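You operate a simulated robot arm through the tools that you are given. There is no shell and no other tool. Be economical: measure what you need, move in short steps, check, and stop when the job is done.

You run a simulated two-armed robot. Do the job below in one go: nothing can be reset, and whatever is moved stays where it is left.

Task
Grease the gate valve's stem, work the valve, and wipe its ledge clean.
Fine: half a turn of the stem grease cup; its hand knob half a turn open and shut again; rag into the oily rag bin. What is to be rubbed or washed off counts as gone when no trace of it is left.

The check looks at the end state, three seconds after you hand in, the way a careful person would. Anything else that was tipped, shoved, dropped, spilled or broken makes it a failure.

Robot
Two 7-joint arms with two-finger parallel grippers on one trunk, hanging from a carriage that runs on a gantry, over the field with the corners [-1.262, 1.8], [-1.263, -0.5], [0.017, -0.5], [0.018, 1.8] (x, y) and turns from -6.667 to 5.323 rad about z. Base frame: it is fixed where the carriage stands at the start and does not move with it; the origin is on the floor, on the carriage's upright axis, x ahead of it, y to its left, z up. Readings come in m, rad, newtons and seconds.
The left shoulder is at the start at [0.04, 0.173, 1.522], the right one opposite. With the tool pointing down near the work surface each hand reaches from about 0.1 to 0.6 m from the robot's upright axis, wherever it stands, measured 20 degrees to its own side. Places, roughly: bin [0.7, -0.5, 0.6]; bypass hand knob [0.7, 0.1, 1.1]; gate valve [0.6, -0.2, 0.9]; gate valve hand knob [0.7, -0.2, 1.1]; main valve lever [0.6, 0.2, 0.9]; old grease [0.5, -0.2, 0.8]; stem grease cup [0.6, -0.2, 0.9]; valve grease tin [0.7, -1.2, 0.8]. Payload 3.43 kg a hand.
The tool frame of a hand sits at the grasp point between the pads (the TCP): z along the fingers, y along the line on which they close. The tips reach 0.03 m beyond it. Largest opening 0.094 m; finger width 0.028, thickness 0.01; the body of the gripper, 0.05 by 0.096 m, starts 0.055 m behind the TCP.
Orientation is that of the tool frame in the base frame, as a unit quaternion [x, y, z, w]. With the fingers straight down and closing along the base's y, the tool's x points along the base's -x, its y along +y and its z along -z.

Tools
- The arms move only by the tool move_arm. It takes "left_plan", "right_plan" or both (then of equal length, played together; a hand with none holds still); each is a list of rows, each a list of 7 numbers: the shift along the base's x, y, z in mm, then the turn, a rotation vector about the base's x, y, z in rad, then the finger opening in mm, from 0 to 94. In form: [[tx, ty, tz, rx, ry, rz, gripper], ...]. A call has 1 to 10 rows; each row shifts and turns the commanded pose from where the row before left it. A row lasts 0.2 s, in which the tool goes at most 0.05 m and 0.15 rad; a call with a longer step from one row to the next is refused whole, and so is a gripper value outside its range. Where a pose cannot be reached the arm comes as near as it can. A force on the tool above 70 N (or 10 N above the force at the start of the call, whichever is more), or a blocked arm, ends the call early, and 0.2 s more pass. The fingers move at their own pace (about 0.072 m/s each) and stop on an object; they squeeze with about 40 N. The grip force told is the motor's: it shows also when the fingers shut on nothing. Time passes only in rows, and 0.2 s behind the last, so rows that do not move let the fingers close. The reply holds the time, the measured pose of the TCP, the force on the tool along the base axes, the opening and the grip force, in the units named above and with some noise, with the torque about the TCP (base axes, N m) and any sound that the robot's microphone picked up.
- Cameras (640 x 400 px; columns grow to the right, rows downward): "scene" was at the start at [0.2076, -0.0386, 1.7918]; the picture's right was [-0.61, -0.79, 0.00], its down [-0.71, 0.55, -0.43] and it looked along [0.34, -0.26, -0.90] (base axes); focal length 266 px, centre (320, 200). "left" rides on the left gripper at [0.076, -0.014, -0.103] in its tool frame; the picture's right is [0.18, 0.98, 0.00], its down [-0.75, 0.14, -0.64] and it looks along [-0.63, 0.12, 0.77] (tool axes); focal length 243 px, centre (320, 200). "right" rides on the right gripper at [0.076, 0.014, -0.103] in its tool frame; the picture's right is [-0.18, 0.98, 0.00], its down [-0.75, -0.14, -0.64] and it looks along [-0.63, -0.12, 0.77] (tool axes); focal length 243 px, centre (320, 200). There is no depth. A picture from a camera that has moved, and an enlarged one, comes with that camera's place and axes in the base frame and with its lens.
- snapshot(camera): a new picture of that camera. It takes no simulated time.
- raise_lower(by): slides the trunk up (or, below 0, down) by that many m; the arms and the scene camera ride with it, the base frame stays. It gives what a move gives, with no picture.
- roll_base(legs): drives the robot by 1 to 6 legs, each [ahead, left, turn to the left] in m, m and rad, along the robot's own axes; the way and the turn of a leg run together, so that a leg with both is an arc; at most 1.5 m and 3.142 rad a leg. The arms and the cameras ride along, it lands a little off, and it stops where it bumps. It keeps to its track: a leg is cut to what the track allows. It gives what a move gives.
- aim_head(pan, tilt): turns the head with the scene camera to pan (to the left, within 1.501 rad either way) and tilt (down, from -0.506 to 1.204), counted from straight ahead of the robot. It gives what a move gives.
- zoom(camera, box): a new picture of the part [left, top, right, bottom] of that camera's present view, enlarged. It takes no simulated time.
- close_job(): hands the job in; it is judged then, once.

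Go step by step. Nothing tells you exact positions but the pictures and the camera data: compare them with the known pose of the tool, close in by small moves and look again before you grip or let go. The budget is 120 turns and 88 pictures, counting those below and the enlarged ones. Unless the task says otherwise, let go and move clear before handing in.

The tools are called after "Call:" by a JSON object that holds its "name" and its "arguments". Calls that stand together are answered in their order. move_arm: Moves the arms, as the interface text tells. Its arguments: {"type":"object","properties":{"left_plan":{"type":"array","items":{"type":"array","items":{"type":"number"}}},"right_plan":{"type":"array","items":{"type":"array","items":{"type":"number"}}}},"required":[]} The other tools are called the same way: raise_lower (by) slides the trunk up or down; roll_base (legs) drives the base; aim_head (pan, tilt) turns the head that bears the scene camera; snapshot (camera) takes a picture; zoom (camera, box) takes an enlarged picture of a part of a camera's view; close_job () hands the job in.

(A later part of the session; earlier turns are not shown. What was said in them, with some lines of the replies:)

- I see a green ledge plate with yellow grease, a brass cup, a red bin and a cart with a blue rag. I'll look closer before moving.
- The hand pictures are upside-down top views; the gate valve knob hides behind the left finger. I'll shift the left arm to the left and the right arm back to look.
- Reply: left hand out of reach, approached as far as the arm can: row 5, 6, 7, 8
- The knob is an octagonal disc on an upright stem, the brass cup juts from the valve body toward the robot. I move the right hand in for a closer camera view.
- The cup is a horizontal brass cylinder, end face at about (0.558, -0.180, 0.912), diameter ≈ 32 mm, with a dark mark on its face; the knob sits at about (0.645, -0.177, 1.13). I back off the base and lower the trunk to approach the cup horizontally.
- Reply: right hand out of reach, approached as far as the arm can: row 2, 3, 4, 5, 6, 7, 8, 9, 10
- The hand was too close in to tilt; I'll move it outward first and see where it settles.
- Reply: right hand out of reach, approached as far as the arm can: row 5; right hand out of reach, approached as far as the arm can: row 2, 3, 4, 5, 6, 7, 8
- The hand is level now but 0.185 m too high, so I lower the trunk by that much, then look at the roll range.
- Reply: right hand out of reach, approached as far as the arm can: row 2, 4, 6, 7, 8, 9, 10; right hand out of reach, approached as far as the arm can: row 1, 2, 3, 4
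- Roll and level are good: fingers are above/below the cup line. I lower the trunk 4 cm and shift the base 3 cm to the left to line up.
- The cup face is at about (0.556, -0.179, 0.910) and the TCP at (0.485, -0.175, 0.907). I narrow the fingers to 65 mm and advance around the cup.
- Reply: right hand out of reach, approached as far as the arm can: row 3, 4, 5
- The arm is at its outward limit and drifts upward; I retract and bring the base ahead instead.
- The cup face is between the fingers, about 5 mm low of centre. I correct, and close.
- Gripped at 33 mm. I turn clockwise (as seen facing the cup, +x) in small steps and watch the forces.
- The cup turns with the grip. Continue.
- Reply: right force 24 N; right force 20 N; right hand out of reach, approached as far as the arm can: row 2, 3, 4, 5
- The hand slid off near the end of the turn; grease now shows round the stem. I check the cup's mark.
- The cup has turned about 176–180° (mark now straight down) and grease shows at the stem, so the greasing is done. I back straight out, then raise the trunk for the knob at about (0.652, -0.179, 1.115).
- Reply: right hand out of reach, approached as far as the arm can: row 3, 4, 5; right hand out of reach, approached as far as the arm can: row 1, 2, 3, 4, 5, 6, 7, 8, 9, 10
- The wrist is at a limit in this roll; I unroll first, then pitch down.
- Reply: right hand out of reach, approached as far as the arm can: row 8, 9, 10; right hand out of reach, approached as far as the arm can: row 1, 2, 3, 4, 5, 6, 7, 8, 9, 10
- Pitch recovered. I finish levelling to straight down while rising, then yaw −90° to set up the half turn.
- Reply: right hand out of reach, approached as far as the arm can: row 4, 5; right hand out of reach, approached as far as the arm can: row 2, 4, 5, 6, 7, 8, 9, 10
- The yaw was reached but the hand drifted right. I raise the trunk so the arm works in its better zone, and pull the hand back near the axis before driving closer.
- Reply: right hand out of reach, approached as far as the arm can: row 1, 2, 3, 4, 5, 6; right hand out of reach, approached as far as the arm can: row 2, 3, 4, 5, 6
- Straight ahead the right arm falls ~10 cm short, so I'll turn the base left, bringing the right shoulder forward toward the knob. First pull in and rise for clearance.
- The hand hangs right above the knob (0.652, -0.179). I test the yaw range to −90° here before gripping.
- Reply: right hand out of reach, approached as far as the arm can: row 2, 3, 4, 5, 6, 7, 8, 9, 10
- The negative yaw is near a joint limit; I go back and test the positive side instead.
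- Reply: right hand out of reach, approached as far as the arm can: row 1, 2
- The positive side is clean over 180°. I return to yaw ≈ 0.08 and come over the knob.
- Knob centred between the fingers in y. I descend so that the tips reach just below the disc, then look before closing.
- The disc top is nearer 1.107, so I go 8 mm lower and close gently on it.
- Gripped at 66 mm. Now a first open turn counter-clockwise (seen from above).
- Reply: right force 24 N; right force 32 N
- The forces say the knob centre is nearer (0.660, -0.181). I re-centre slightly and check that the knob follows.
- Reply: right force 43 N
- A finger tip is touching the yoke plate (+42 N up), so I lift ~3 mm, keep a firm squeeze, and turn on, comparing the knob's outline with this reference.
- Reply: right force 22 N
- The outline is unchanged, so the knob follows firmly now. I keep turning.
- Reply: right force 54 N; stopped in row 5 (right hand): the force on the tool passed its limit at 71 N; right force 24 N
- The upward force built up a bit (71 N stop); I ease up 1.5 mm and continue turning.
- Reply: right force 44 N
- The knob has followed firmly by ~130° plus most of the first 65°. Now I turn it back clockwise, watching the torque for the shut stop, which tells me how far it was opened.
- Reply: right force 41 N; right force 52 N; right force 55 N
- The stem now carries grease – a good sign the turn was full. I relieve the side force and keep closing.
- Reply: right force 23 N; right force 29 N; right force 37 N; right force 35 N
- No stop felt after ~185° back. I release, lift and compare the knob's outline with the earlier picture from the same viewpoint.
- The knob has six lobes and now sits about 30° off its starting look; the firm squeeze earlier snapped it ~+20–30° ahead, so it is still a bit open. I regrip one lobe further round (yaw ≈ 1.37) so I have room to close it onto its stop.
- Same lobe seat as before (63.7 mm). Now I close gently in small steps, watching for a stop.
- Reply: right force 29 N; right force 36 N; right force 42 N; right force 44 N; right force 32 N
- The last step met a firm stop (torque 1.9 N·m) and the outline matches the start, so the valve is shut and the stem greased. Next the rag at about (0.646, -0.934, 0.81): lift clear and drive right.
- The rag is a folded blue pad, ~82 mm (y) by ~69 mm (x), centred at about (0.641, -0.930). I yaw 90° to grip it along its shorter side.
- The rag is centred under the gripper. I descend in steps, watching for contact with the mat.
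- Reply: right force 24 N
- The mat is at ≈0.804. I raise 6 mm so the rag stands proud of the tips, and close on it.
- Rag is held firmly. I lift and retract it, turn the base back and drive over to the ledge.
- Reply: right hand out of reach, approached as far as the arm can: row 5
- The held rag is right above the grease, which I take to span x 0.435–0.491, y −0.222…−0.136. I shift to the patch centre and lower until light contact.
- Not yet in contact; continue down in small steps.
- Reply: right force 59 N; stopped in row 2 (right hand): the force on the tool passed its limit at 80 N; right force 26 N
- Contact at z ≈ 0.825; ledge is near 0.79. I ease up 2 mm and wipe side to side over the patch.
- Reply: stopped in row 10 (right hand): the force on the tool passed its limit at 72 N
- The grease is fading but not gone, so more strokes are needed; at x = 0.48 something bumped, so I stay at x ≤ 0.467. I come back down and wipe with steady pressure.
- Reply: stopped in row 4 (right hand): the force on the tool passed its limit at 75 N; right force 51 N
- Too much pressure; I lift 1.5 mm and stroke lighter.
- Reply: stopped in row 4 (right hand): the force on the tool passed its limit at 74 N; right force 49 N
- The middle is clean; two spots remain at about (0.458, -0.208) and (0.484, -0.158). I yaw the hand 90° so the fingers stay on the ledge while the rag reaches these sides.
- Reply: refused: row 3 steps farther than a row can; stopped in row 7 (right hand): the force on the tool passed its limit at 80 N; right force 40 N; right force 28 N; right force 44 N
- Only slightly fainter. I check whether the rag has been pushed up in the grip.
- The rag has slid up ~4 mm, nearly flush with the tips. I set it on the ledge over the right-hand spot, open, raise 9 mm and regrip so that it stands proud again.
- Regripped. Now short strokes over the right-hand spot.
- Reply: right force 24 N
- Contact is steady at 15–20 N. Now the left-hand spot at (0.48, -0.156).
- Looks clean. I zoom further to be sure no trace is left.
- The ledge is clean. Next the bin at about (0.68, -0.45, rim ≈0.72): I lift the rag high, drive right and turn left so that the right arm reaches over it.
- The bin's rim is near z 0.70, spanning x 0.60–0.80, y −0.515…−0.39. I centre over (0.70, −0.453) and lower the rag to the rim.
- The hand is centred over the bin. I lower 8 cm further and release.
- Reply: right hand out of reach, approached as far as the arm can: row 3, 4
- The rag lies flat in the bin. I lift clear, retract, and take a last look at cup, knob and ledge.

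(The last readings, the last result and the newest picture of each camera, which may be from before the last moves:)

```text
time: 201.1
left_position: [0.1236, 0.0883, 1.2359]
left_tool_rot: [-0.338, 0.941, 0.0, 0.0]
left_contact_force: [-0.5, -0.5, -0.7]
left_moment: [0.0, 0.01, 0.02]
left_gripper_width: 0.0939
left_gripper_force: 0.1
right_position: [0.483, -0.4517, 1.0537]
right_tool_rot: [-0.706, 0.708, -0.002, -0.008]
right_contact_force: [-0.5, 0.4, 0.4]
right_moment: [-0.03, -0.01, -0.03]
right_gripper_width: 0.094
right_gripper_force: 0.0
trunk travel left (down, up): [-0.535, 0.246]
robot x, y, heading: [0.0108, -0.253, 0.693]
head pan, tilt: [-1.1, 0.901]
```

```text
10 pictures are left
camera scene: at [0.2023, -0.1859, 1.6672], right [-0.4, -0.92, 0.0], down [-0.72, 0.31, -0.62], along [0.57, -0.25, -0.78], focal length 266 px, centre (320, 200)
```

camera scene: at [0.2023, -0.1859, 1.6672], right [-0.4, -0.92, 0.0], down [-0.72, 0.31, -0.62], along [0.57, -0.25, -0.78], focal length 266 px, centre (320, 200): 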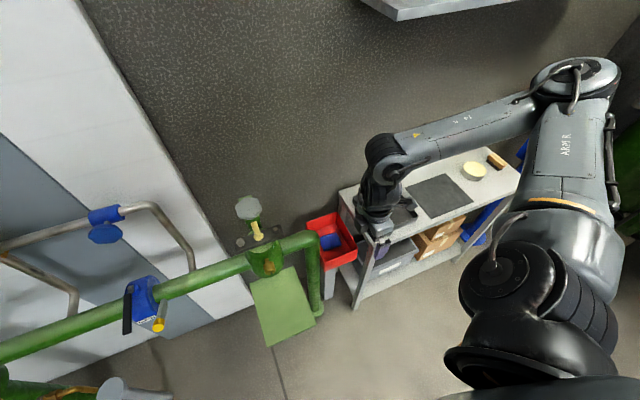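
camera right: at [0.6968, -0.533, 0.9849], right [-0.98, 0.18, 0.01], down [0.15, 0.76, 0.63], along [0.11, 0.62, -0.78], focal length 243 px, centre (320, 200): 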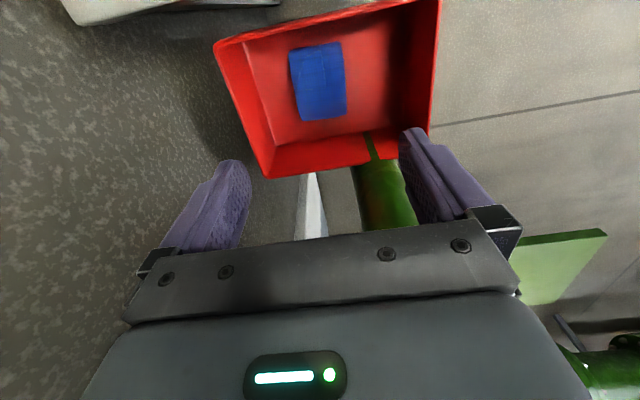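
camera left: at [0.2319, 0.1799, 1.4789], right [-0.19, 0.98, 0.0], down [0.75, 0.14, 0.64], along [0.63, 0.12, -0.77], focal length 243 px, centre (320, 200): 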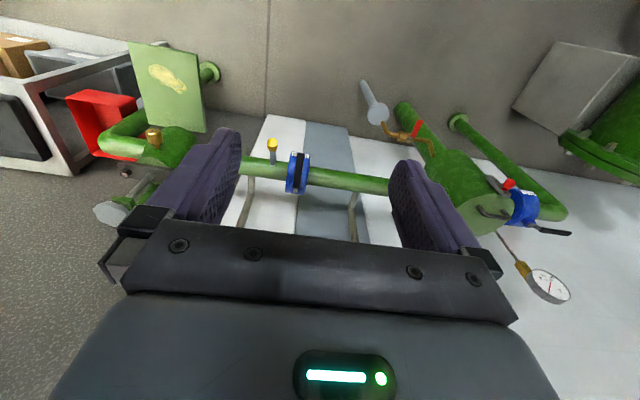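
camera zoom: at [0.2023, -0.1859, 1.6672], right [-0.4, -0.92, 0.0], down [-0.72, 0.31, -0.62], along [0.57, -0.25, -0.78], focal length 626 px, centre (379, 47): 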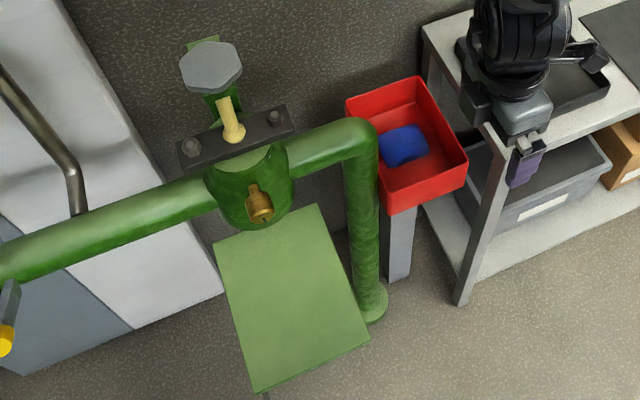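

Call:
{"name": "zoom", "arguments": {"camera": "scene", "box": [250, 265, 315, 325]}}

Call:
{"name": "zoom", "arguments": {"camera": "scene", "box": [230, 190, 290, 285]}}

```text
6.67 times, centred on (282, 295) of scene
camera zoom: at [0.2023, -0.1859, 1.6672], right [-0.4, -0.92, 0.0], down [-0.72, 0.31, -0.62], along [0.57, -0.25, -0.78], focal length 1773 px, centre (570, -433)
```

zoom: 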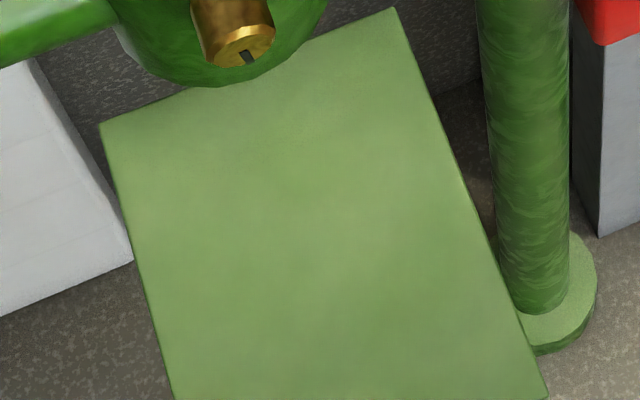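

```text
4.21 times, centred on (260, 238) of scene
camera zoom: at [0.2023, -0.1859, 1.6672], right [-0.4, -0.92, 0.0], down [-0.72, 0.31, -0.62], along [0.57, -0.25, -0.78], focal length 1120 px, centre (573, 42)
```

zoom: 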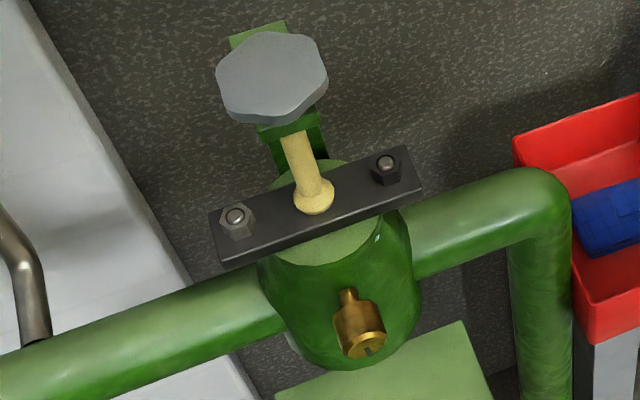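

Call:
{"name": "zoom", "arguments": {"camera": "scene", "box": [262, 280, 302, 310]}}

```text
13.33 times, centred on (282, 295) of scene
camera zoom: at [0.2023, -0.1859, 1.6672], right [-0.4, -0.92, 0.0], down [-0.72, 0.31, -0.62], along [0.57, -0.25, -0.78], focal length 3546 px, centre (827, -1067)
```

zoom: 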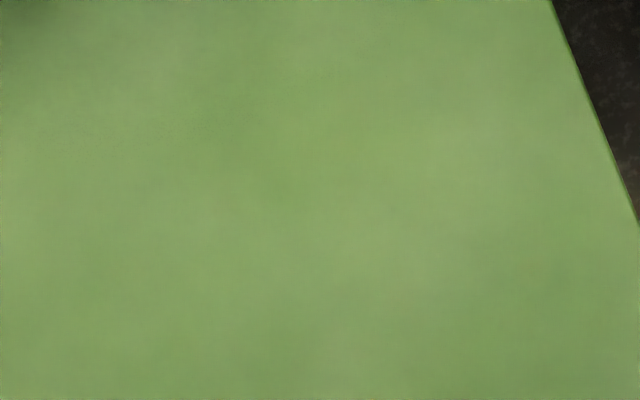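

The ledge shows no trace of grease, the valve is shut, the cup mark points down, the rag is in the bin, and both hands are clear. Handing in.

Call:
{"name": "close_job", "arguments": {}}

```text
The job is handed in.
```

I greased the stem, worked the valve open and shut again, wiped the ledge clean and put the rag in the oily rag bin.

- **Stem grease cup:** I turned it about half a turn clockwise. Its mark now points straight down, and fresh grease shows around the stem.
- **Hand knob:** I opened it and then closed it to a firm stop, and its outline matches the start. It opened further than asked, by my estimate about 220° rather than 180°. The grip slipped early on, and I only knew the true angle once it had closed.
- **Ledge:** Close-up pictures at the end show no trace of the old grease.
- **Rag:** It lies in the red bin, and I saw nothing else moved or tipped.
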